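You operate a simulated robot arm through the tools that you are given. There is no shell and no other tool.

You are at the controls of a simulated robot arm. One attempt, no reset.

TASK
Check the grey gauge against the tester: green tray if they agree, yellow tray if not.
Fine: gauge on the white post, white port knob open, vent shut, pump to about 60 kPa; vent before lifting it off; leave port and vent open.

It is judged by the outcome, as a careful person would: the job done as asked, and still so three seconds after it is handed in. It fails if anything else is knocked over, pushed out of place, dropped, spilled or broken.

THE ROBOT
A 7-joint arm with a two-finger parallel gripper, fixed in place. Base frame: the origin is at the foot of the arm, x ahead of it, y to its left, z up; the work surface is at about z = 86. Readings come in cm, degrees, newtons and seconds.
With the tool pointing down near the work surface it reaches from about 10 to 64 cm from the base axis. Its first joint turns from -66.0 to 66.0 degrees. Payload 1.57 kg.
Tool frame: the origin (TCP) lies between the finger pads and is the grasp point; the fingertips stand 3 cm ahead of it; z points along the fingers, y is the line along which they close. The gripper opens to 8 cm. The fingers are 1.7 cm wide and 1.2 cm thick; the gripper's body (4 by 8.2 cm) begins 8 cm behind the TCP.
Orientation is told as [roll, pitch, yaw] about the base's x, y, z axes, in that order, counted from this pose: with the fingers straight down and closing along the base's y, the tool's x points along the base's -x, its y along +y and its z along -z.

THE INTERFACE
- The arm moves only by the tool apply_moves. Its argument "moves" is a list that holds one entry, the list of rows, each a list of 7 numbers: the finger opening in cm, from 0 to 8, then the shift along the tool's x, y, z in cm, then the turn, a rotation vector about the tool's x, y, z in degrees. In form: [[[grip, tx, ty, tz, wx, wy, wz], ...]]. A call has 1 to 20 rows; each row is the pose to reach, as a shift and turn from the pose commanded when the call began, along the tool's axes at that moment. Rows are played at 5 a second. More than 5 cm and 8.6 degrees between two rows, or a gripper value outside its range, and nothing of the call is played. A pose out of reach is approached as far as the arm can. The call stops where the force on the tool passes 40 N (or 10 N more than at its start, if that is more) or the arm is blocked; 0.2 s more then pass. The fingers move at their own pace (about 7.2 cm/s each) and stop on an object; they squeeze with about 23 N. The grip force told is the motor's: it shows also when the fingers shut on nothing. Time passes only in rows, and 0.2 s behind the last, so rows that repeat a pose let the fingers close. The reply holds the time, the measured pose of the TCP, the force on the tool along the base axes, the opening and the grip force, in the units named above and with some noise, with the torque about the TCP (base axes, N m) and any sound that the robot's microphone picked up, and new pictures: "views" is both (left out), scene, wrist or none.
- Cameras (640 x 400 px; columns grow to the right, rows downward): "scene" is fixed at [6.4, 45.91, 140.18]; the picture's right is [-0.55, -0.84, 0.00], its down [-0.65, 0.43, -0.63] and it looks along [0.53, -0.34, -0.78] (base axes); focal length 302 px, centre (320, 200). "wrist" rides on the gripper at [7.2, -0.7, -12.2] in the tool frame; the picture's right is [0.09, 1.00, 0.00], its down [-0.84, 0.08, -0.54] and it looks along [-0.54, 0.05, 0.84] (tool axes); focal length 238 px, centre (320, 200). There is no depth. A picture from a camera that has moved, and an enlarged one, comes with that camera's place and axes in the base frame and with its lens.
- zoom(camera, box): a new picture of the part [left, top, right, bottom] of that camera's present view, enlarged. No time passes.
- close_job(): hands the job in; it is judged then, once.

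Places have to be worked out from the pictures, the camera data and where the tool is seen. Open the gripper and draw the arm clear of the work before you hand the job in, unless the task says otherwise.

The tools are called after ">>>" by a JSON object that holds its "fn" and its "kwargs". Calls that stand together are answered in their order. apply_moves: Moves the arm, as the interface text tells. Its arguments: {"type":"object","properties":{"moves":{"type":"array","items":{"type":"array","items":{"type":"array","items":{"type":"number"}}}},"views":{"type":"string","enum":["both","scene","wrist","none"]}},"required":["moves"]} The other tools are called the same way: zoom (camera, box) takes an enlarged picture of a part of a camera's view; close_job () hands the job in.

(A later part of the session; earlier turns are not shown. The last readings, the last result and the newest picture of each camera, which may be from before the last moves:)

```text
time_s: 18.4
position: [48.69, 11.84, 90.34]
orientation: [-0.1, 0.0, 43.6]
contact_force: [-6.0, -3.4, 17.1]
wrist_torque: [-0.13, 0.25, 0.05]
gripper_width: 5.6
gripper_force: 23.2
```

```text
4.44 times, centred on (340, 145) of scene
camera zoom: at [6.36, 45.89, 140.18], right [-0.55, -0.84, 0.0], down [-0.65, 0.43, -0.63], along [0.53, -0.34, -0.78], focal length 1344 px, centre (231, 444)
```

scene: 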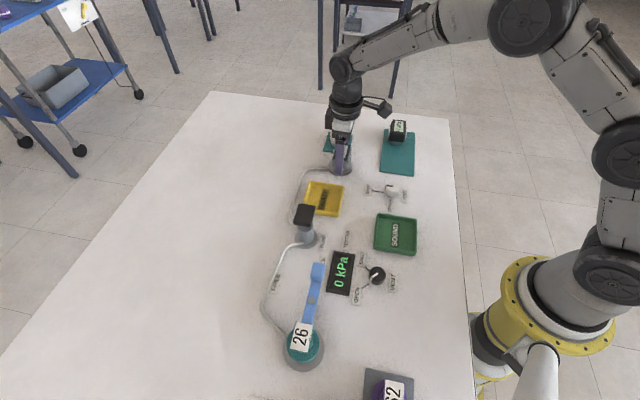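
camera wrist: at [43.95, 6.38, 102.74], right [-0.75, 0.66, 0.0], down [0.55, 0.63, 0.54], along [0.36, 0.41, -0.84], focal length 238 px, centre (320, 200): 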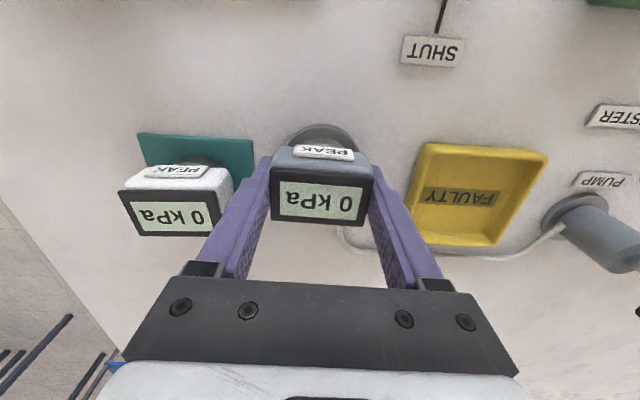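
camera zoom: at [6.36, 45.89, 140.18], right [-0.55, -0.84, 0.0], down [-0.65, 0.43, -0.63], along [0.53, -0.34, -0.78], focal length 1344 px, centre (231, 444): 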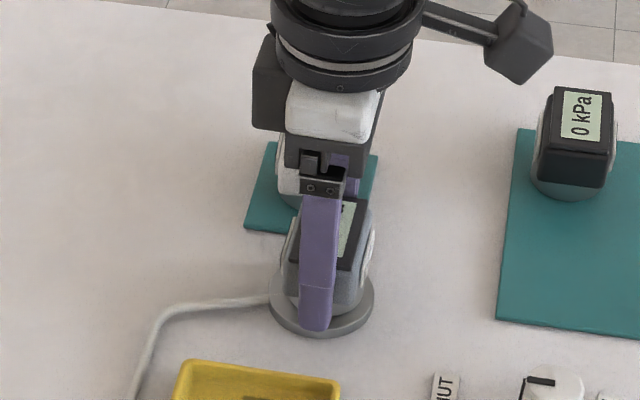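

It's seated: 17 N up at z 90.34, which matches the base resting on the disc. I'll ease the press, open the fingers slightly, and look.

>>> {"fn": "apply_moves", "kwargs": {"moves": [[[4.5, 0, 0, -0.12, 0, 0, 0], [6.0, 0, 0, -0.12, 0, 0, 0], [6.8, 0, 0, -0.12, 0, 0, 0], [6.8, 0, 0, -0.12, 0, 0, 0]]], "views": "both"}}

>>> {"fn": "zoom", "kwargs": {"camera": "wrist", "box": [240, 90, 400, 230]}}

```text
time_s: 19.4
position: [48.71, 11.75, 90.2]
orientation: [0.0, 0.1, 43.6]
contact_force: [0.6, 0.2, -0.1]
wrist_torque: [0.02, -0.04, 0.02]
gripper_width: 6.81
gripper_force: 0.0
camera wrist: at [43.98, 6.39, 102.53], right [-0.75, 0.66, 0.0], down [0.55, 0.63, 0.54], along [0.36, 0.41, -0.84], focal length 238 px, centre (320, 200)
```

scene: 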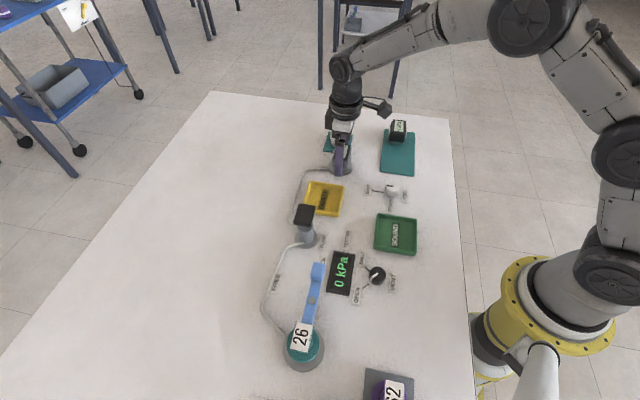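
wrist: 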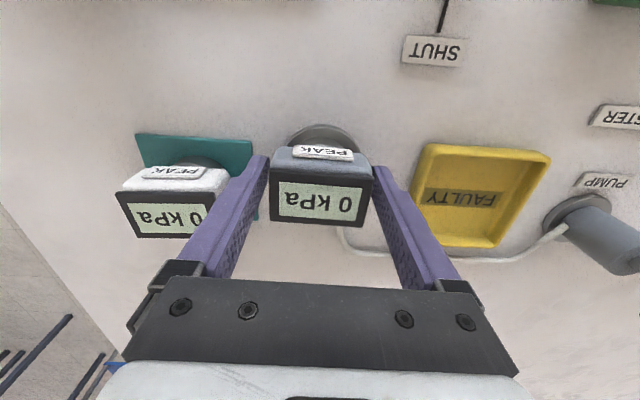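

```text
2.86 times, centred on (320, 160) of wrist
camera zoom: at [43.98, 6.39, 102.53], right [-0.75, 0.66, 0.0], down [0.55, 0.63, 0.54], along [0.36, 0.41, -0.84], focal length 681 px, centre (320, 314)
```

zoom: 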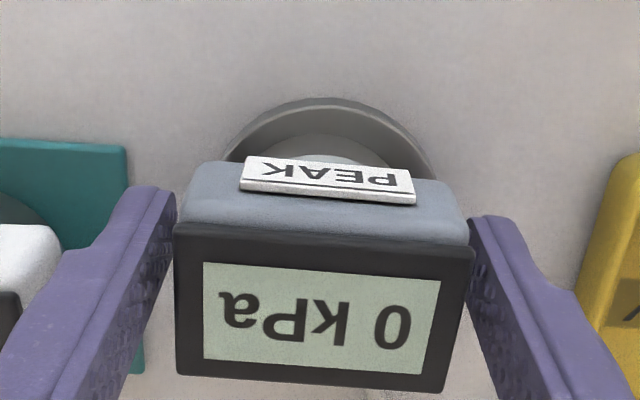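

The gauge is standing free on the post. Now I'll raise clear and move above the port knob at about (35.4, 7.7), yawing to about -45° so I can turn it roughly 90° counter-clockwise from SHUT to OPEN.

>>> {"fn": "apply_moves", "kwargs": {"moves": [[[6.8, 0, 0, -2.5, 0, 0, 0], [6.8, 0, 0, -5.5, 0, 0, 0], [6.8, 0, 0, -8, 0, 0, 0], [6.8, 1.1, 0.55, -8, 0, 0, 8], [6.8, 2.3, 1.1, -8, 0, 0, 16], [6.8, 3.4, 1.7, -8, 0, 0, 24], [6.8, 4.5, 2.3, -8, 0, 0, 32], [6.8, 5.7, 2.8, -8, 0, 0, 40], [6.8, 6.8, 3.4, -8, 0, 0, 48], [6.8, 7.9, 3.9, -8, 0, 0, 56], [6.8, 9.0, 4.5, -8, 0, 0, 64], [6.8, 10.2, 5.1, -8, 0, 0, 72], [6.8, 11.3, 5.6, -8, 0, 0, 80], [6.8, 12.46, 6.21, -8, 0, 0, 88.5], [6.8, 12.46, 6.21, -8, 0, 0, 88.5]]]}}

>>> {"fn": "zoom", "kwargs": {"camera": "wrist", "box": [250, 70, 400, 200]}}

>>> {"fn": "zoom", "kwargs": {"camera": "scene", "box": [305, 110, 425, 210]}}

```text
time_s: 22.6
position: [35.43, 7.65, 98.25]
orientation: [-0.1, 0.0, -45.0]
contact_force: [-0.4, 0.5, -0.4]
wrist_torque: [0.0, -0.01, -0.01]
gripper_width: 6.81
gripper_force: 0.0
camera wrist: at [29.85, 12.34, 110.4], right [0.64, 0.77, 0.0], down [0.65, -0.54, 0.54], along [0.42, -0.35, -0.84], focal length 238 px, centre (320, 200)
```

scene: 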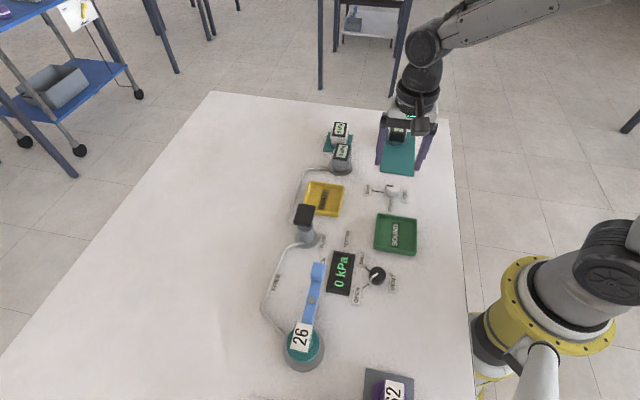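
wrist: 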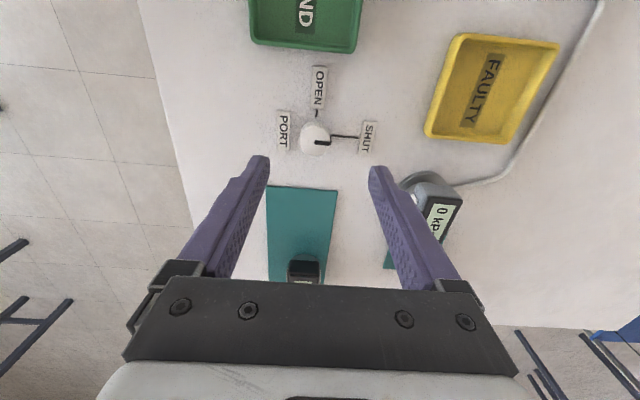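

```text
3.08 times, centred on (325, 135) of wrist
camera zoom: at [29.85, 12.34, 110.4], right [0.64, 0.77, 0.0], down [0.65, -0.54, 0.54], along [0.42, -0.35, -0.84], focal length 733 px, centre (305, 400)
```

zoom: 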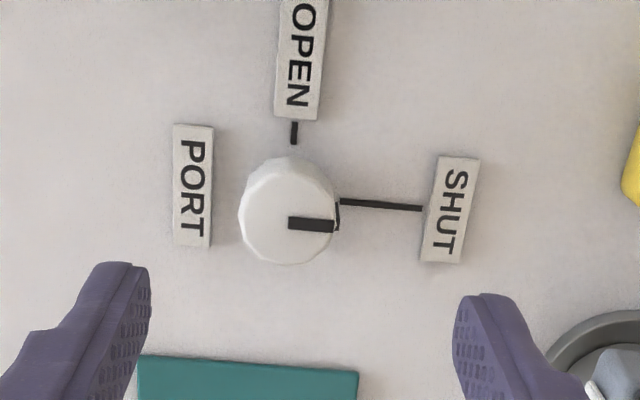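

```text
4.00 times, centred on (365, 160) of scene
camera zoom: at [6.4, 45.91, 140.18], right [-0.55, -0.84, 0.0], down [-0.65, 0.43, -0.63], along [0.53, -0.34, -0.78], focal length 1210 px, centre (140, 360)
```

zoom: 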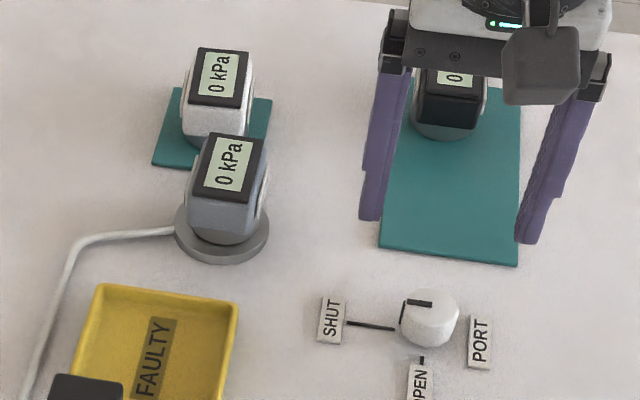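

The gauge stands upright on the post showing 0 kPa, readable in the scene view. The port knob is about 3 cm across and 2 cm tall, at about (35.5, 7.0). I'll re-yaw to 0° so the fingers land between the labels, centre over the knob, and check.

>>> {"fn": "apply_moves", "kwargs": {"moves": [[[5.5, -0.1, -0.1, 0, 0, 0, -8], [5.0, -0.2, -0.2, 0, 0, 0, -16], [4.6, -0.3, -0.3, 0.5, 0, 0, -24], [4.6, -0.4, -0.4, 1.5, 0, 0, -32], [4.6, -0.5, -0.46, 2.5, 0, 0, -40], [4.6, -0.5, -0.46, 3, 0, 0, -45], [4.6, -0.5, -0.46, 3, 0, 0, -45]]], "views": "wrist"}}

>>> {"fn": "zoom", "kwargs": {"camera": "wrist", "box": [250, 90, 400, 220]}}

```text
time_s: 24.2
position: [35.44, 7.07, 95.25]
orientation: [0.0, 0.0, 0.2]
contact_force: [-0.4, -0.1, -0.9]
wrist_torque: [0.04, -0.02, -0.04]
gripper_width: 4.6
gripper_force: 0.0
camera wrist: at [28.26, 6.45, 107.45], right [-0.1, 1.0, 0.0], down [0.84, 0.08, 0.54], along [0.54, 0.05, -0.84], focal length 238 px, centre (320, 200)
```

wrist: 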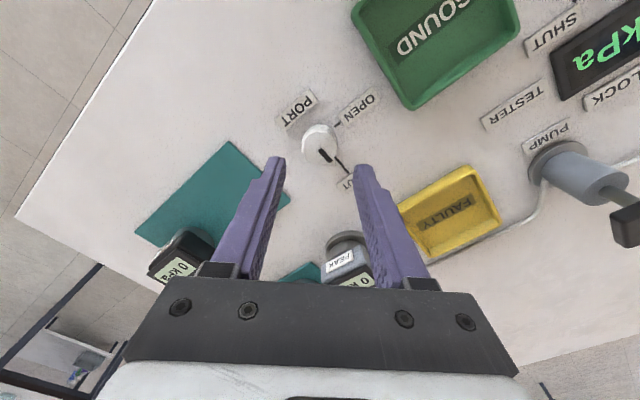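

```text
3.08 times, centred on (325, 155) of wrist
camera zoom: at [28.26, 6.45, 107.45], right [-0.1, 1.0, 0.0], down [0.84, 0.08, 0.54], along [0.54, 0.05, -0.84], focal length 733 px, centre (305, 338)
```

zoom: 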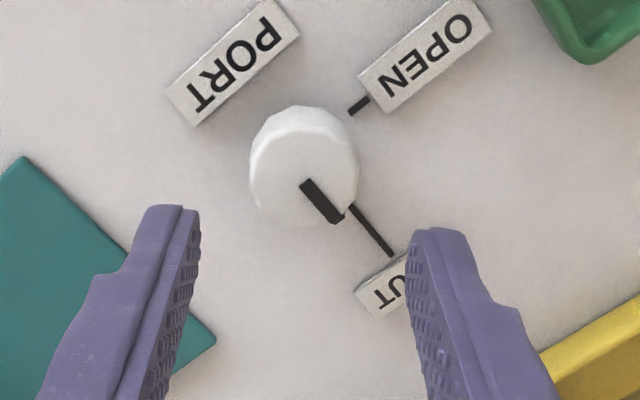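

The knob is centred between the fingers with less than about 1 mm error. I'll lower to z about 89.8 so the tips are just above the labels, and close on the knob.

>>> {"fn": "apply_moves", "kwargs": {"moves": [[[4.6, -0.03, -0.1, 1.5, 0, 0, 0], [4.6, -0.03, -0.1, 3, 0, 0, 0], [4.6, -0.03, -0.1, 4.2, 0, 0, 0], [4.6, -0.03, -0.1, 5, 0, 0, 0], [4.6, -0.03, -0.1, 5.4, 0, 0, 0], [4.6, -0.03, -0.1, 5.4, 0, 0, 0], [3.5, -0.03, -0.1, 5.4, 0, 0, 0], [2.4, -0.03, -0.1, 5.4, 0, 0, 0], [2.4, -0.03, -0.1, 5.4, 0, 0, 0]]], "views": "wrist"}}

>>> {"fn": "zoom", "kwargs": {"camera": "wrist", "box": [250, 90, 400, 220]}}

```text
time_s: 26.2
position: [35.52, 7.01, 89.78]
orientation: [0.0, 0.0, 0.2]
contact_force: [0.1, 8.2, -2.6]
wrist_torque: [0.12, -0.09, -0.02]
gripper_width: 2.98
gripper_force: 3.1
camera wrist: at [28.35, 6.37, 102.01], right [-0.09, 1.0, 0.0], down [0.84, 0.08, 0.54], along [0.54, 0.05, -0.84], focal length 238 px, centre (320, 200)
```

wrist: 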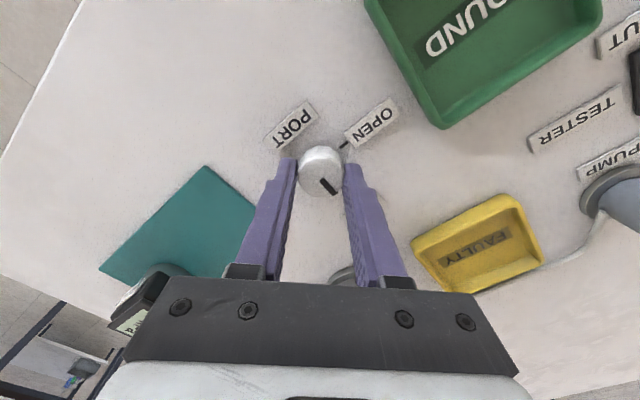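

```text
3.08 times, centred on (325, 155) of wrist
camera zoom: at [28.35, 6.37, 102.01], right [-0.09, 1.0, 0.0], down [0.84, 0.08, 0.54], along [0.54, 0.05, -0.84], focal length 733 px, centre (305, 338)
```

zoom: 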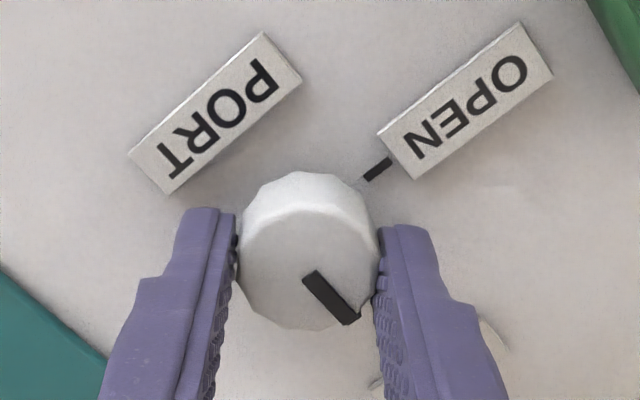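

Both fingers are on the knob, with a little side force of 8 N along +y. I'll shift about 1 mm toward +y to centre and let the grip firm up.

>>> {"fn": "apply_moves", "kwargs": {"moves": [[[2.0, 0, 0.08, 0, 0, 0, 0], [2.0, 0, 0.08, 0, 0, 0, 0], [2.0, 0, 0.08, 0, 0, 0, 0]]], "views": "none"}}

```text
time_s: 27.0
position: [35.55, 7.07, 89.89]
orientation: [0.0, 0.1, 0.2]
contact_force: [2.3, 4.7, -4.0]
wrist_torque: [0.17, 0.2, -0.01]
gripper_width: 2.91
gripper_force: 38.5
```

Grip is firm. I'll turn 30° counter-clockwise first and check that the pointer follows.

>>> {"fn": "apply_moves", "kwargs": {"moves": [[[2.0, 0, 0, 0, 0, 0, -6], [2.0, 0, 0, 0, 0, 0, -12], [2.0, 0, 0, 0, 0, 0, -18], [2.0, 0, 0, 0, 0, 0, -24], [2.0, 0, 0, 0, 0, 0, -30], [2.0, 0, 0, 0, 0, 0, -30]]], "views": "wrist"}}

>>> {"fn": "zoom", "kwargs": {"camera": "wrist", "box": [250, 90, 400, 220]}}

```text
time_s: 28.4
position: [35.64, 7.17, 89.85]
orientation: [0.0, -0.2, 30.2]
contact_force: [12.1, 27.1, -23.0]
wrist_torque: [0.51, -0.4, -0.04]
gripper_width: 2.91
gripper_force: 38.6
camera wrist: at [29.58, 2.98, 102.0], right [-0.58, 0.81, 0.0], down [0.68, 0.49, 0.54], along [0.44, 0.32, -0.84], focal length 238 px, centre (320, 200)
```

wrist: 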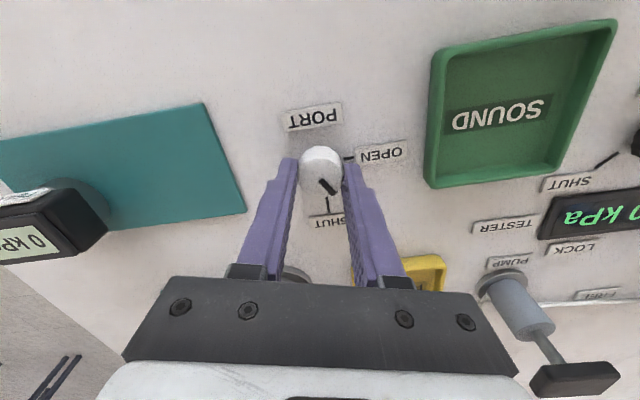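

```text
3.08 times, centred on (325, 155) of wrist
camera zoom: at [29.58, 2.98, 102.0], right [-0.58, 0.81, 0.0], down [0.68, 0.49, 0.54], along [0.44, 0.32, -0.84], focal length 733 px, centre (305, 338)
```

zoom: 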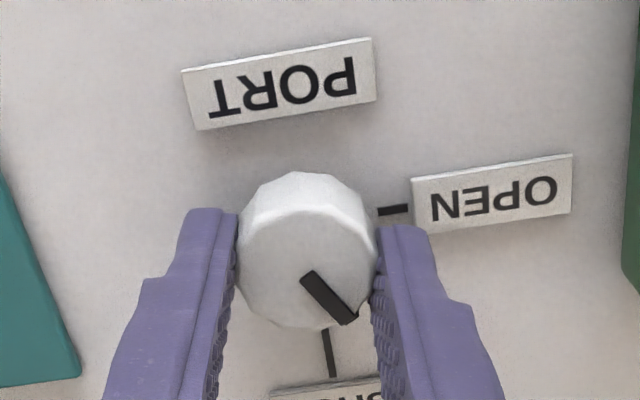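

The knob turned with the gripper and the pointer stayed fixed relative to the fingers, but side force has grown to about 37 N from a slight off-centre. I'll nudge the tool in the relieving direction and re-read before turning further.

>>> {"fn": "apply_moves", "kwargs": {"moves": [[[2.0, -0.05, 0.05, 0.05, 0, 0, 0], [2.0, -0.07, 0.06, 0.08, 0, 0, 0], [2.0, -0.07, 0.06, 0.08, 0, 0, 0]]], "views": "none"}}

```text
time_s: 29.2
position: [35.54, 7.17, 89.83]
orientation: [0.0, 0.0, 30.2]
contact_force: [-0.6, 18.5, -2.0]
wrist_torque: [1.0, -0.92, -0.02]
gripper_width: 2.89
gripper_force: 38.7
```

>>> {"fn": "apply_moves", "kwargs": {"moves": [[[2.0, -0.03, 0.06, 0, 0, 0, 0], [2.0, -0.03, 0.06, 0, 0, 0, 0]]], "views": "none"}}

```text
time_s: 29.8
position: [35.56, 7.16, 89.75]
orientation: [0.0, -0.1, 30.2]
contact_force: [-1.6, 13.1, 3.4]
wrist_torque: [0.88, -0.66, -0.02]
gripper_width: 2.89
gripper_force: 38.5
```

Side force is down to about 13 N. I'll continue another 24°.

>>> {"fn": "apply_moves", "kwargs": {"moves": [[[2.0, -0.01, 0.03, 0, 0, 0, -6], [2.0, -0.02, 0.04, 0, 0, 0, -12], [2.0, -0.02, 0.04, 0, 0, 0, -18], [2.0, -0.02, 0.04, 0, 0, 0, -24], [2.0, -0.02, 0.04, 0, 0, 0, -24]]], "views": "none"}}

```text
time_s: 31.0
position: [35.48, 7.14, 89.84]
orientation: [0.0, 0.0, 54.2]
contact_force: [-5.7, 7.0, 7.9]
wrist_torque: [1.07, -0.63, 0.01]
gripper_width: 2.9
gripper_force: 38.8
```

Forces are low now. Another 24° toward OPEN, then I'll look at the pointer.

>>> {"fn": "apply_moves", "kwargs": {"moves": [[[2.0, 0, 0, 0, 0, 0, -6], [2.0, 0, 0, 0, 0, 0, -12], [2.0, 0, 0, 0, 0, 0, -18], [2.0, 0, 0, 0, 0, 0, -24], [2.0, 0, 0, 0, 0, 0, -24]]], "views": "wrist"}}

>>> {"fn": "zoom", "kwargs": {"camera": "wrist", "box": [250, 90, 400, 220]}}

```text
time_s: 32.2
position: [35.49, 7.21, 89.92]
orientation: [0.2, 0.1, 78.1]
contact_force: [-15.4, 5.3, 18.7]
wrist_torque: [0.25, 0.14, -0.01]
gripper_width: 2.88
gripper_force: 38.3
camera wrist: at [34.6, 0.1, 102.03], right [-0.99, 0.11, 0.0], down [0.1, 0.84, 0.54], along [0.06, 0.54, -0.84], focal length 238 px, centre (320, 200)
```

wrist: 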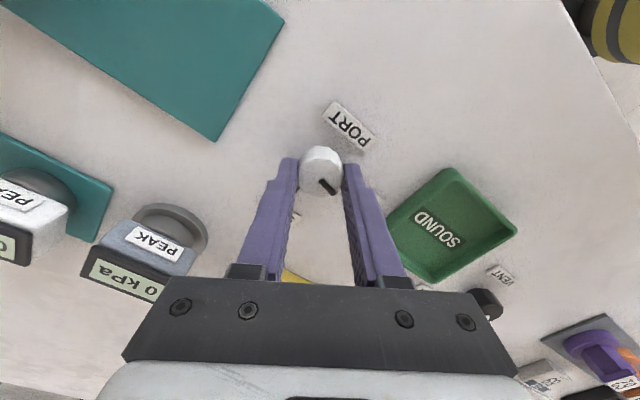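

```text
3.08 times, centred on (325, 155) of wrist
camera zoom: at [34.6, 0.1, 102.03], right [-0.99, 0.11, 0.0], down [0.1, 0.84, 0.54], along [0.06, 0.54, -0.84], focal length 733 px, centre (305, 338)
```

zoom: 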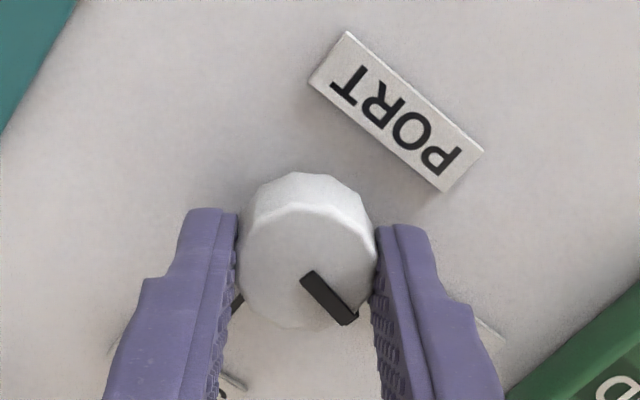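

>>> {"fn": "apply_moves", "kwargs": {"moves": [[[2.0, 0, 0.06, -0.06, 0, 0, -4], [2.0, 0, 0.06, -0.06, 0, 0, -8], [2.0, 0, 0.06, -0.06, 0, 0, -12], [2.0, 0, 0.06, -0.06, 0, 0, -12]]], "views": "wrist"}}

>>> {"fn": "zoom", "kwargs": {"camera": "wrist", "box": [250, 90, 400, 220]}}

>>> {"fn": "zoom", "kwargs": {"camera": "scene", "box": [320, 120, 440, 220]}}

```text
time_s: 33.2
position: [35.26, 7.25, 89.83]
orientation: [0.1, 0.1, 90.1]
contact_force: [-13.5, 4.5, 4.9]
wrist_torque: [-0.76, 0.0, -0.29]
gripper_width: 2.9
gripper_force: 38.8
camera wrist: at [36.05, 0.09, 102.02], right [-1.0, -0.09, 0.0], down [-0.08, 0.84, 0.54], along [-0.05, 0.54, -0.84], focal length 238 px, centre (320, 200)
```

wrist: 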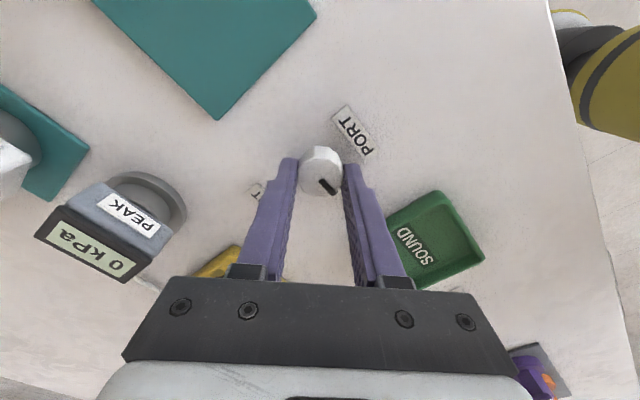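

```text
3.08 times, centred on (325, 155) of wrist
camera zoom: at [36.05, 0.09, 102.02], right [-1.0, -0.09, 0.0], down [-0.08, 0.84, 0.54], along [-0.05, 0.54, -0.84], focal length 733 px, centre (305, 338)
```

zoom: 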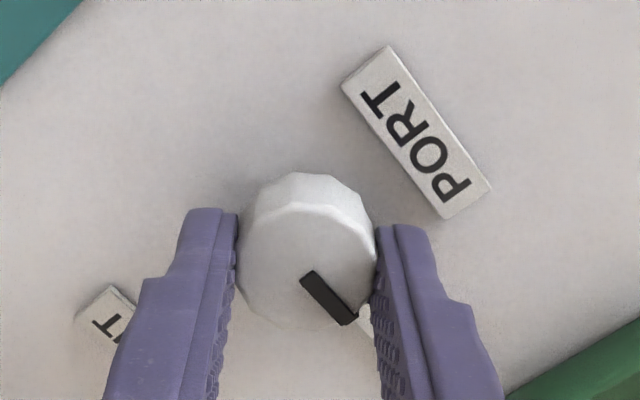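

```text
4.00 times, centred on (380, 170) of scene
camera zoom: at [6.36, 45.92, 140.17], right [-0.55, -0.84, 0.0], down [-0.65, 0.43, -0.63], along [0.53, -0.34, -0.78], focal length 1210 px, centre (80, 320)
```

zoom: 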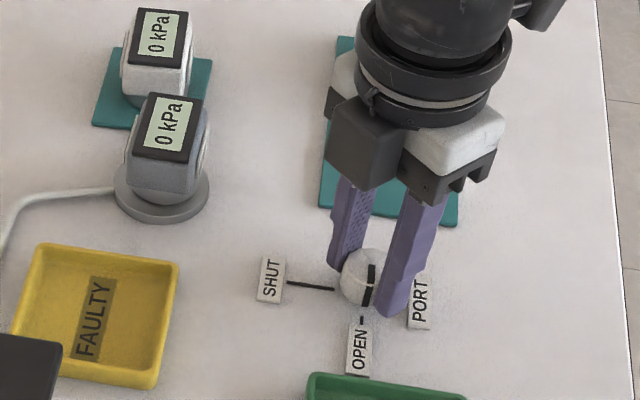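

The pointer now lines up with the OPEN mark, and a resisting torque of -0.29 N·m suggests the end stop. I'll release and rise to verify.

>>> {"fn": "apply_moves", "kwargs": {"moves": [[[3.6, 0, 0, 0, 0, 0, 0], [4.6, 0, 0, 0, 0, 0, 0], [4.6, 0, 0, -1, 0, 0, 0], [4.6, 0, 0, -3, 0, 0, 0], [4.6, 0, 0, -6, 0, 0, 0], [4.6, 0, 0, -9, 0, 0, 0], [4.6, 0, 0, -9, 0, 0, 0]]], "views": "both"}}

>>> {"fn": "zoom", "kwargs": {"camera": "scene", "box": [320, 120, 440, 220]}}

>>> {"fn": "zoom", "kwargs": {"camera": "wrist", "box": [250, 70, 400, 200]}}

```text
time_s: 34.8
position: [35.48, 7.29, 99.05]
orientation: [0.0, 0.1, 90.2]
contact_force: [-0.2, 0.7, -1.0]
wrist_torque: [0.0, -0.04, -0.04]
gripper_width: 4.61
gripper_force: 0.0
camera wrist: at [36.08, 0.2, 111.25], right [-1.0, -0.09, 0.0], down [-0.08, 0.84, 0.54], along [-0.05, 0.54, -0.84], focal length 238 px, centre (320, 200)
```

scene: 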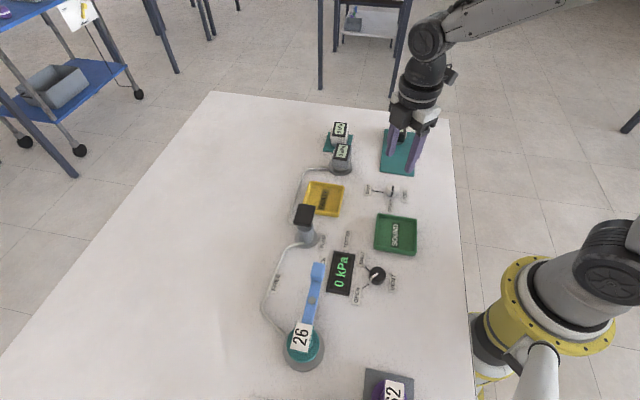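
wrist: 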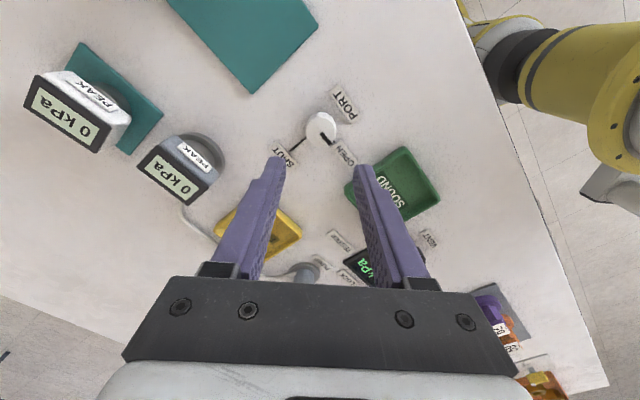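

```text
4.00 times, centred on (380, 170) of scene
camera zoom: at [6.4, 45.91, 140.18], right [-0.55, -0.84, 0.0], down [-0.65, 0.43, -0.63], along [0.53, -0.34, -0.78], focal length 1210 px, centre (80, 320)
```

zoom: 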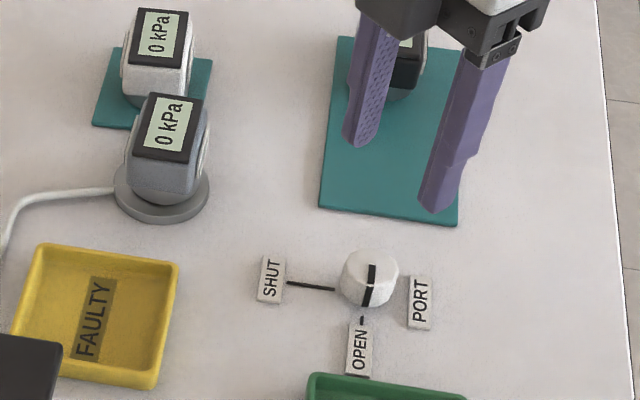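

```text
3.08 times, centred on (325, 135) of wrist
camera zoom: at [36.08, 0.2, 111.25], right [-1.0, -0.09, 0.0], down [-0.08, 0.84, 0.54], along [-0.05, 0.54, -0.84], focal length 733 px, centre (305, 400)
```

zoom: 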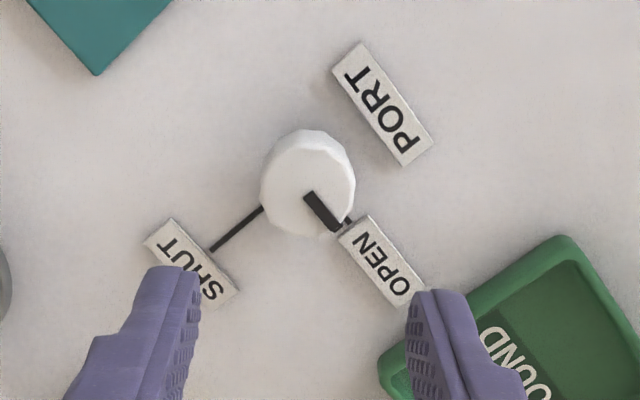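

The port pointer is on OPEN and the gauge is untouched. Next is the vent knob at about (21, 24); I'll move above it with yaw 45° to look.

>>> {"fn": "apply_moves", "kwargs": {"moves": [[[4.6, -2.8, 2.4, 0, 0, 0, 7.5], [4.6, -5.6, 4.8, 0, 0, 0, 15], [4.6, -8.4, 7.2, 0, 0, 0, 22.5], [4.6, -11.2, 9.6, 0, 0, 0, 30], [4.6, -14, 12, 0, 0, 0, 37.5], [4.6, -16.8, 14.4, 0, 0, 0, 45], [4.6, -16.8, 14.4, 0, 0, 0, 45]]], "views": "both"}}

>>> {"fn": "zoom", "kwargs": {"camera": "wrist", "box": [250, 70, 400, 200]}}

```text
time_s: 36.4
position: [21.05, 23.89, 99.1]
orientation: [-0.1, 0.0, 45.0]
contact_force: [-0.6, 0.1, -0.6]
wrist_torque: [-0.01, 0.01, 0.0]
gripper_width: 4.58
gripper_force: 0.0
camera wrist: at [16.44, 18.35, 111.27], right [-0.77, 0.64, 0.0], down [0.54, 0.65, 0.54], along [0.35, 0.42, -0.84], focal length 238 px, centre (320, 200)
```

scene: 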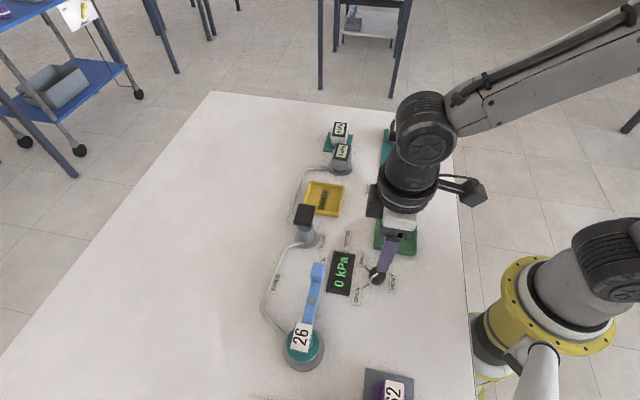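
wrist: 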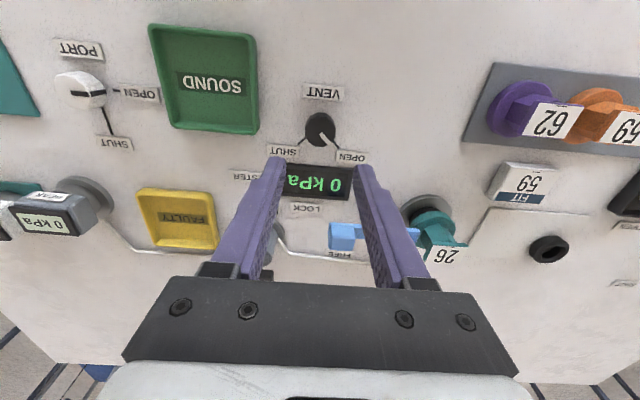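

```text
3.08 times, centred on (325, 135) of wrist
camera zoom: at [16.44, 18.35, 111.27], right [-0.77, 0.64, 0.0], down [0.54, 0.65, 0.54], along [0.35, 0.42, -0.84], focal length 733 px, centre (305, 400)
```

zoom: 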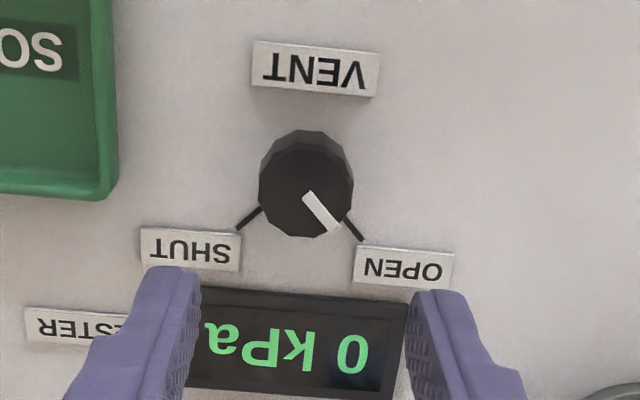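

The vent pointer is on OPEN (about 90°) and SHUT is at about 0°, so it needs about a 90° clockwise turn. The knob centre is about (20.9, 23.75). I'll set yaw to 65°, lower to just above the knob, and check centring.

>>> {"fn": "apply_moves", "kwargs": {"moves": [[[4.4, 0.1, 0, 1.5, 0, 0, -7], [4.4, 0.2, -0.03, 3, 0, 0, -14], [4.4, 0.21, -0.03, 4.5, 0, 0, -20], [4.4, 0.21, -0.03, 5.8, 0, 0, -20], [4.4, 0.21, -0.03, 6.6, 0, 0, -20], [4.4, 0.21, -0.03, 6.6, 0, 0, -20]]], "views": "wrist"}}

>>> {"fn": "zoom", "kwargs": {"camera": "wrist", "box": [260, 90, 380, 200]}}

```text
time_s: 37.8
position: [20.83, 23.82, 92.23]
orientation: [0.0, 0.0, 65.2]
contact_force: [-0.7, 0.1, 0.8]
wrist_torque: [0.01, 0.03, 0.04]
gripper_width: 4.39
gripper_force: 0.0
camera wrist: at [18.39, 17.09, 104.47], right [-0.94, 0.34, 0.0], down [0.28, 0.79, 0.54], along [0.18, 0.51, -0.84], focal length 238 px, centre (320, 200)
```

wrist: 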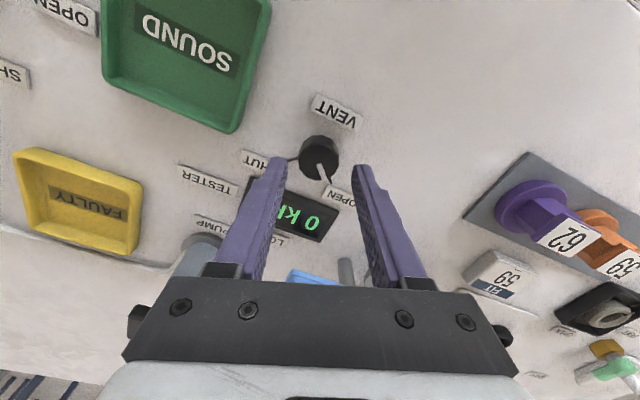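

```text
3.64 times, centred on (320, 145) of wrist
camera zoom: at [18.39, 17.09, 104.47], right [-0.94, 0.34, 0.0], down [0.28, 0.79, 0.54], along [0.18, 0.51, -0.84], focal length 867 px, centre (320, 400)
```

zoom: 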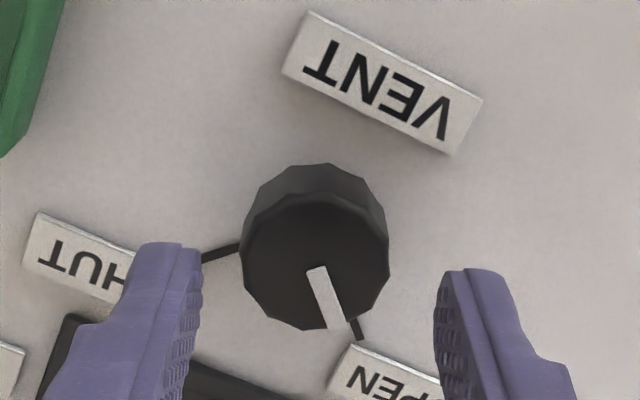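

The knob is centred within about 1 mm. I'll lower, close on it, and check the side force.

>>> {"fn": "apply_moves", "kwargs": {"moves": [[[4.4, 0, -0.06, 1, 0, 0, 0], [4.4, 0, -0.06, 2, 0, 0, 0], [4.4, 0, -0.06, 2.45, 0, 0, 0], [4.4, 0, -0.06, 2.45, 0, 0, 0], [3.4, 0, -0.06, 2.45, 0, 0, 0], [2.0, 0, -0.06, 2.45, 0, 0, 0], [2.0, 0, -0.06, 2.45, 0, 0, 0], [2.0, 0, -0.06, 2.45, 0, 0, 0]]], "views": "wrist"}}

>>> {"fn": "zoom", "kwargs": {"camera": "wrist", "box": [260, 90, 380, 200]}}

```text
time_s: 39.6
position: [20.94, 23.78, 89.8]
orientation: [0.0, 0.0, 65.0]
contact_force: [8.4, -4.7, -5.1]
wrist_torque: [0.2, 0.07, 0.0]
gripper_width: 2.96
gripper_force: 38.3
camera wrist: at [18.5, 17.07, 101.98], right [-0.94, 0.34, 0.0], down [0.28, 0.79, 0.54], along [0.18, 0.51, -0.84], focal length 238 px, centre (320, 200)
```

wrist: 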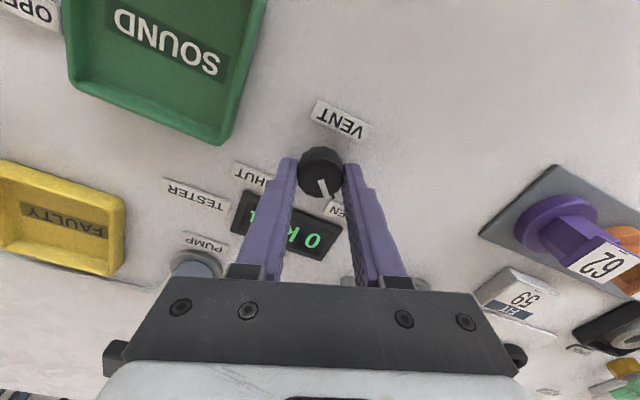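

```text
3.64 times, centred on (320, 145) of wrist
camera zoom: at [18.5, 17.07, 101.98], right [-0.94, 0.34, 0.0], down [0.28, 0.79, 0.54], along [0.18, 0.51, -0.84], focal length 867 px, centre (320, 400)
```

zoom: 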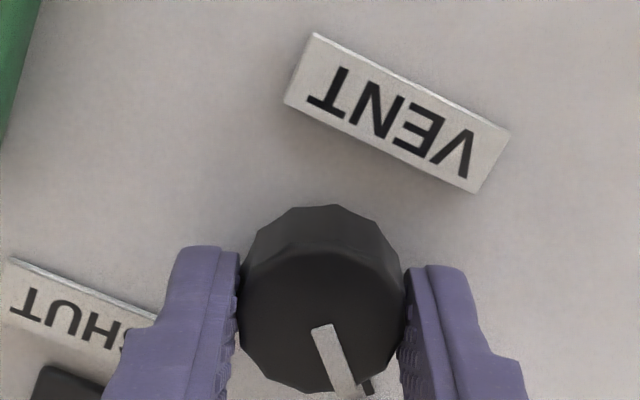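

Side force is about 9.6 N along tool -y, so I'll nudge that way, then begin the clockwise turn, 24° first.

>>> {"fn": "apply_moves", "kwargs": {"moves": [[[2.0, 0, -0.1, 0, 0, 0, 0], [2.0, 0, -0.1, 0, 0, 0, 6], [2.0, 0, -0.1, 0, 0, 0, 12], [2.0, 0, -0.1, 0, 0, 0, 18], [2.0, 0, -0.1, 0, 0, 0, 24], [2.0, 0, -0.1, 0, 0, 0, 24]]], "views": "none"}}

```text
time_s: 41.0
position: [21.03, 23.82, 89.78]
orientation: [0.0, -0.1, 41.0]
contact_force: [-5.3, 6.5, -0.1]
wrist_torque: [-0.25, 0.23, -0.02]
gripper_width: 2.96
gripper_force: 39.1
```

>>> {"fn": "apply_moves", "kwargs": {"moves": [[[2.0, 0, 0, 0, 0, 0, 6], [2.0, 0, 0, 0, 0, 0, 12], [2.0, 0, 0, 0, 0, 0, 18], [2.0, 0, 0, 0, 0, 0, 24], [2.0, 0, 0, 0, 0, 0, 24]]], "views": "none"}}

```text
time_s: 42.2
position: [21.01, 23.74, 89.75]
orientation: [-0.2, 0.1, 17.0]
contact_force: [3.7, 2.5, -20.0]
wrist_torque: [0.71, -0.91, 0.02]
gripper_width: 2.97
gripper_force: 38.9
```

>>> {"fn": "apply_moves", "kwargs": {"moves": [[[2.0, 0, 0, 0.05, 0, 0, 6], [2.0, 0, 0, 0.05, 0, 0, 12], [2.0, 0, 0, 0.05, 0, 0, 18], [2.0, 0, 0, 0.05, 0, 0, 24], [2.0, 0, 0, 0.05, 0, 0, 24]]], "views": "wrist"}}

>>> {"fn": "zoom", "kwargs": {"camera": "wrist", "box": [260, 90, 380, 200]}}

>>> {"fn": "zoom", "kwargs": {"camera": "scene", "box": [320, 220, 430, 320]}}

```text
time_s: 43.4
position: [20.93, 23.7, 89.68]
orientation: [-0.1, 0.1, -7.0]
contact_force: [7.9, -16.0, -5.9]
wrist_torque: [-0.11, -0.54, 0.0]
gripper_width: 2.94
gripper_force: 38.7
camera wrist: at [13.82, 23.95, 101.99], right [0.03, 1.0, 0.0], down [0.84, -0.02, 0.54], along [0.54, -0.02, -0.84], focal length 238 px, centre (320, 200)
```

wrist: 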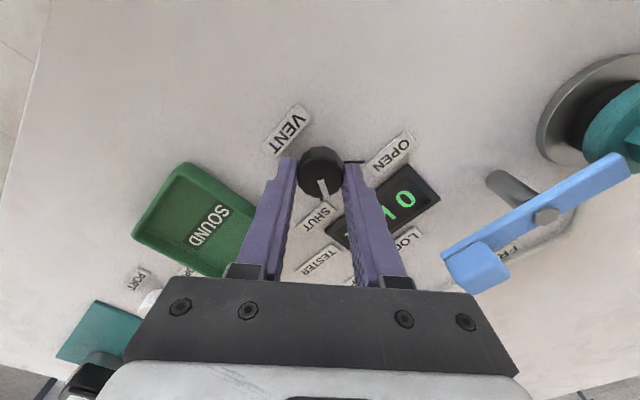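

```text
3.64 times, centred on (320, 145) of wrist
camera zoom: at [13.82, 23.95, 101.99], right [0.03, 1.0, 0.0], down [0.84, -0.02, 0.54], along [0.54, -0.02, -0.84], focal length 867 px, centre (320, 400)
```

zoom: 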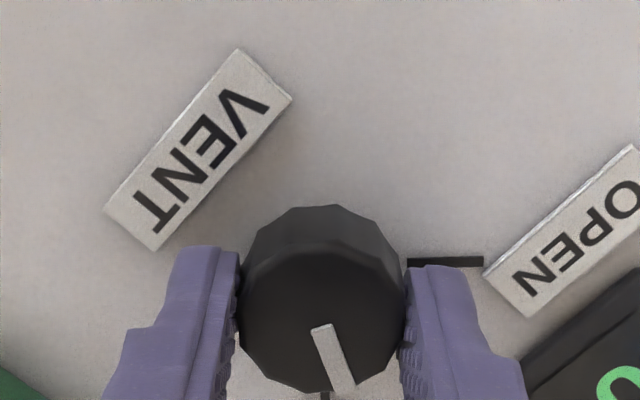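

```text
4.00 times, centred on (375, 270) of scene
camera zoom: at [6.42, 45.87, 140.19], right [-0.55, -0.84, 0.0], down [-0.65, 0.43, -0.63], along [0.53, -0.34, -0.78], focal length 1210 px, centre (100, -80)
```

zoom: 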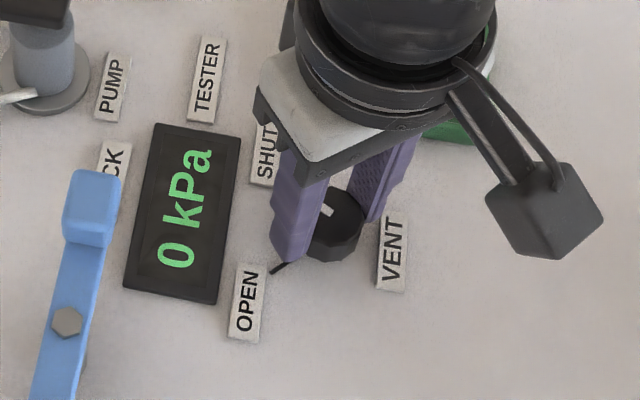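

72° done; about 18° left to the SHUT mark. I'll continue with a small relieving shift.

>>> {"fn": "apply_moves", "kwargs": {"moves": [[[2.0, -0.03, -0.06, 0, 0, 0, 5], [2.0, -0.03, -0.06, 0, 0, 0, 10], [2.0, -0.03, -0.06, 0, 0, 0, 14], [2.0, -0.03, -0.06, 0, 0, 0, 18], [2.0, -0.03, -0.06, 0, 0, 0, 18]]], "views": "wrist"}}

>>> {"fn": "zoom", "kwargs": {"camera": "wrist", "box": [260, 90, 380, 200]}}

```text
time_s: 44.6
position: [20.93, 23.65, 89.75]
orientation: [-0.2, -0.1, -24.9]
contact_force: [-3.7, -17.9, 4.4]
wrist_torque: [0.11, 0.08, 0.49]
gripper_width: 2.95
gripper_force: 38.8
camera wrist: at [14.22, 26.1, 101.99], right [0.34, 0.94, 0.0], down [0.79, -0.28, 0.54], along [0.51, -0.18, -0.84], focal length 238 px, centre (320, 200)
```

wrist: 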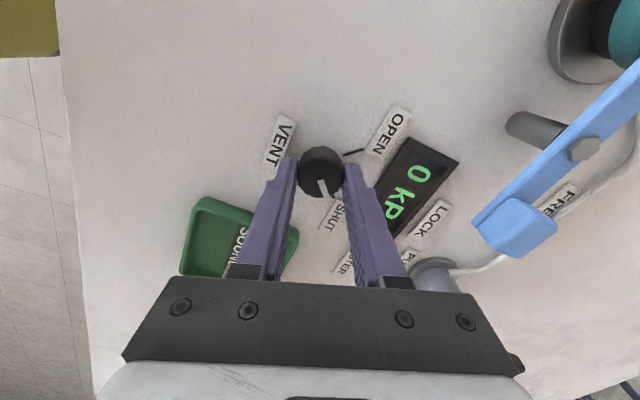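

```text
3.64 times, centred on (320, 145) of wrist
camera zoom: at [14.22, 26.1, 101.99], right [0.34, 0.94, 0.0], down [0.79, -0.28, 0.54], along [0.51, -0.18, -0.84], focal length 867 px, centre (320, 400)
```

zoom: 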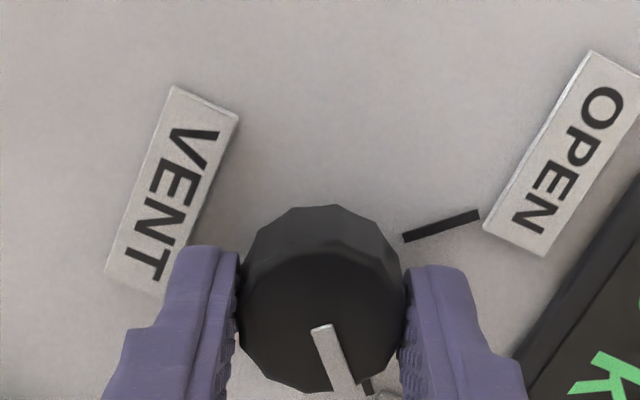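

A torque of +0.49 N·m shows the vent knob is at its stop with the pointer on the SHUT line. Releasing and rising to verify.

>>> {"fn": "apply_moves", "kwargs": {"moves": [[[3.2, 0, 0, 0, 0, 0, 0], [3.9, 0, 0, 0, 0, 0, 0], [4.0, 0, 0, -1, 0, 0, 0], [4.0, 0, 0, -3, 0, 0, 0], [4.0, 0, 0, -6, 0, 0, 0], [4.0, 0, 0, -10, 0, 0, 0], [4.0, 0, 0, -13, 0, 0, 0], [4.0, 0, 0, -13, 0, 0, 0]]], "views": "both"}}

>>> {"fn": "zoom", "kwargs": {"camera": "scene", "box": [280, 190, 430, 320]}}

>>> {"fn": "zoom", "kwargs": {"camera": "wrist", "box": [250, 70, 400, 200]}}

```text
time_s: 46.4
position: [20.97, 23.63, 102.83]
orientation: [0.1, 0.0, -24.9]
contact_force: [-0.2, -0.5, -0.2]
wrist_torque: [0.0, -0.03, -0.01]
gripper_width: 3.98
gripper_force: 0.0
camera wrist: at [14.19, 26.06, 115.02], right [0.34, 0.94, 0.0], down [0.79, -0.28, 0.54], along [0.51, -0.18, -0.84], focal length 238 px, centre (320, 200)
```

scene: 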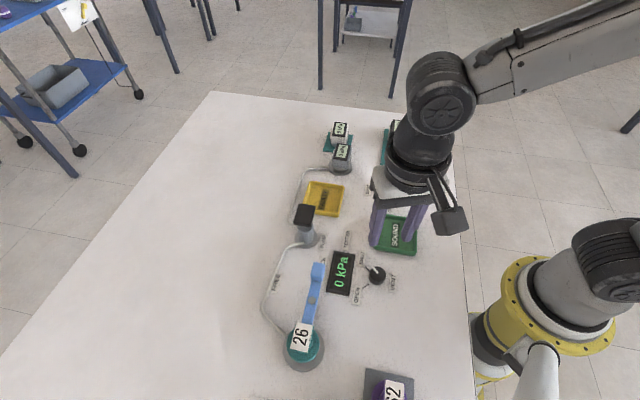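
wrist: 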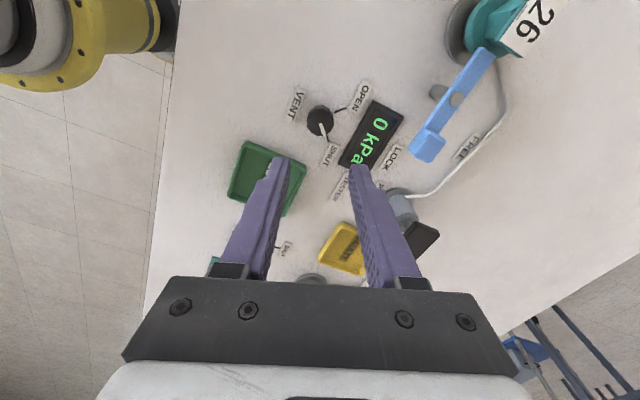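

```text
3.08 times, centred on (355, 255) of scene
camera zoom: at [6.4, 45.91, 140.18], right [-0.55, -0.84, 0.0], down [-0.65, 0.43, -0.63], along [0.53, -0.34, -0.78], focal length 930 px, centre (212, 31)
```

zoom: 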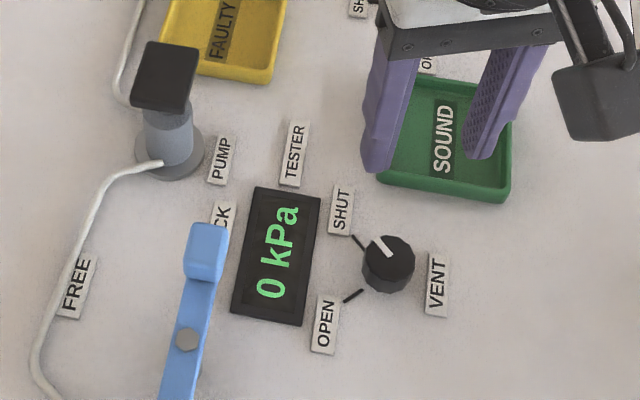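

```text
3.08 times, centred on (325, 135) of wrist
camera zoom: at [14.19, 26.06, 115.02], right [0.34, 0.94, 0.0], down [0.79, -0.28, 0.54], along [0.51, -0.18, -0.84], focal length 733 px, centre (305, 400)
```

zoom: 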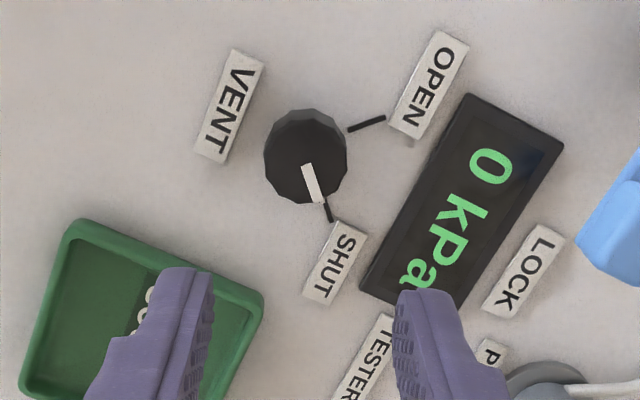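

The vent is on SHUT and the port on OPEN. Next the pump: I'll move above it at about (36, 30.4), keeping high, to see its handle.

>>> {"fn": "apply_moves", "kwargs": {"moves": [[[4, -1.2, 1.4, -0.3, 0, 0, -7.8], [4, -2.4, 2.8, -0.6, 0, 0, -15.6], [4, -3.6, 4.2, -0.9, 0, 0, -23.3], [4, -4.8, 5.6, -1.2, 0, 0, -31.1], [4, -6, 7, -1.5, 0, 0, -38.9], [4, -7.2, 8.4, -1.8, 0, 0, -46.7], [4, -8.4, 9.8, -2, 0, 0, -54.4], [4, -9.6, 11.2, -2.2, 0, 0, -62.2], [4, -10.8, 12.55, -2.2, 0, 0, -70], [4, -10.8, 12.55, -2.2, 0, 0, -70]]], "views": "both"}}

>>> {"fn": "zoom", "kwargs": {"camera": "wrist", "box": [240, 60, 420, 200]}}

>>> {"fn": "zoom", "kwargs": {"camera": "scene", "box": [280, 190, 340, 255]}}

```text
time_s: 48.6
position: [36.21, 30.56, 105.09]
orientation: [0.1, 0.0, 45.2]
contact_force: [0.0, 0.0, -0.5]
wrist_torque: [-0.02, 0.01, 0.01]
gripper_width: 4.01
gripper_force: 0.0
camera wrist: at [31.55, 25.03, 117.31], right [-0.77, 0.64, 0.0], down [0.53, 0.65, 0.54], along [0.34, 0.42, -0.84], focal length 238 px, centre (320, 200)
```

scene: 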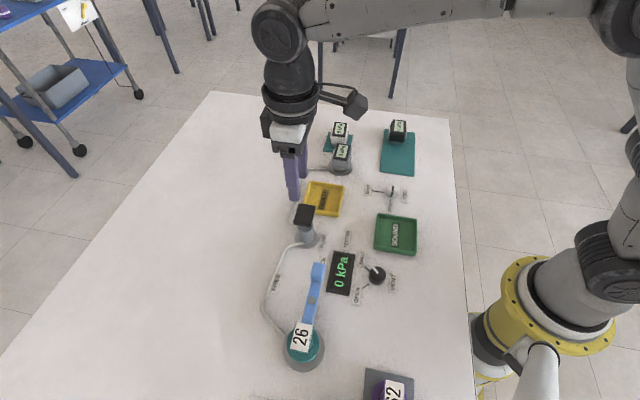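
wrist: 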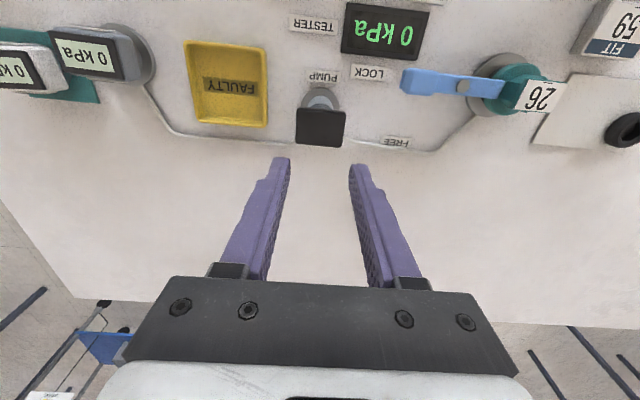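

```text
2.86 times, centred on (330, 130) of wrist
camera zoom: at [31.55, 25.03, 117.31], right [-0.77, 0.64, 0.0], down [0.53, 0.65, 0.54], along [0.34, 0.42, -0.84], focal length 681 px, centre (291, 400)
```

zoom: 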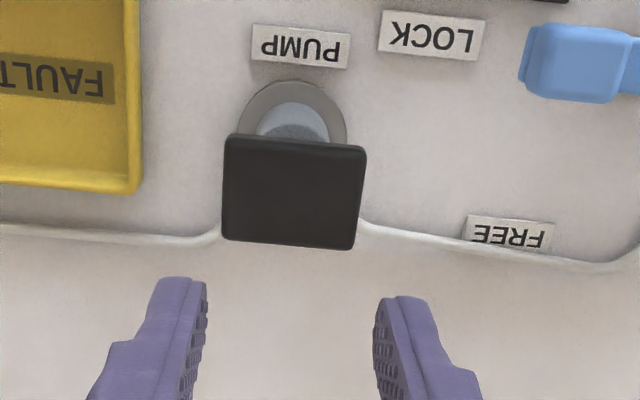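

```text
6.15 times, centred on (310, 222) of scene
camera zoom: at [6.4, 45.91, 140.18], right [-0.55, -0.84, 0.0], down [-0.65, 0.43, -0.63], along [0.53, -0.34, -0.78], focal length 1861 px, centre (382, 62)
```

zoom: 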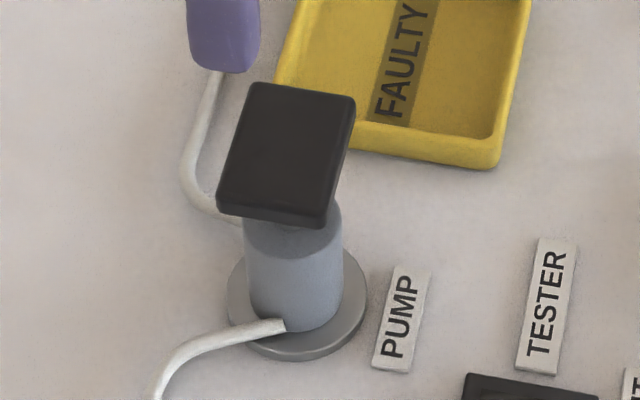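

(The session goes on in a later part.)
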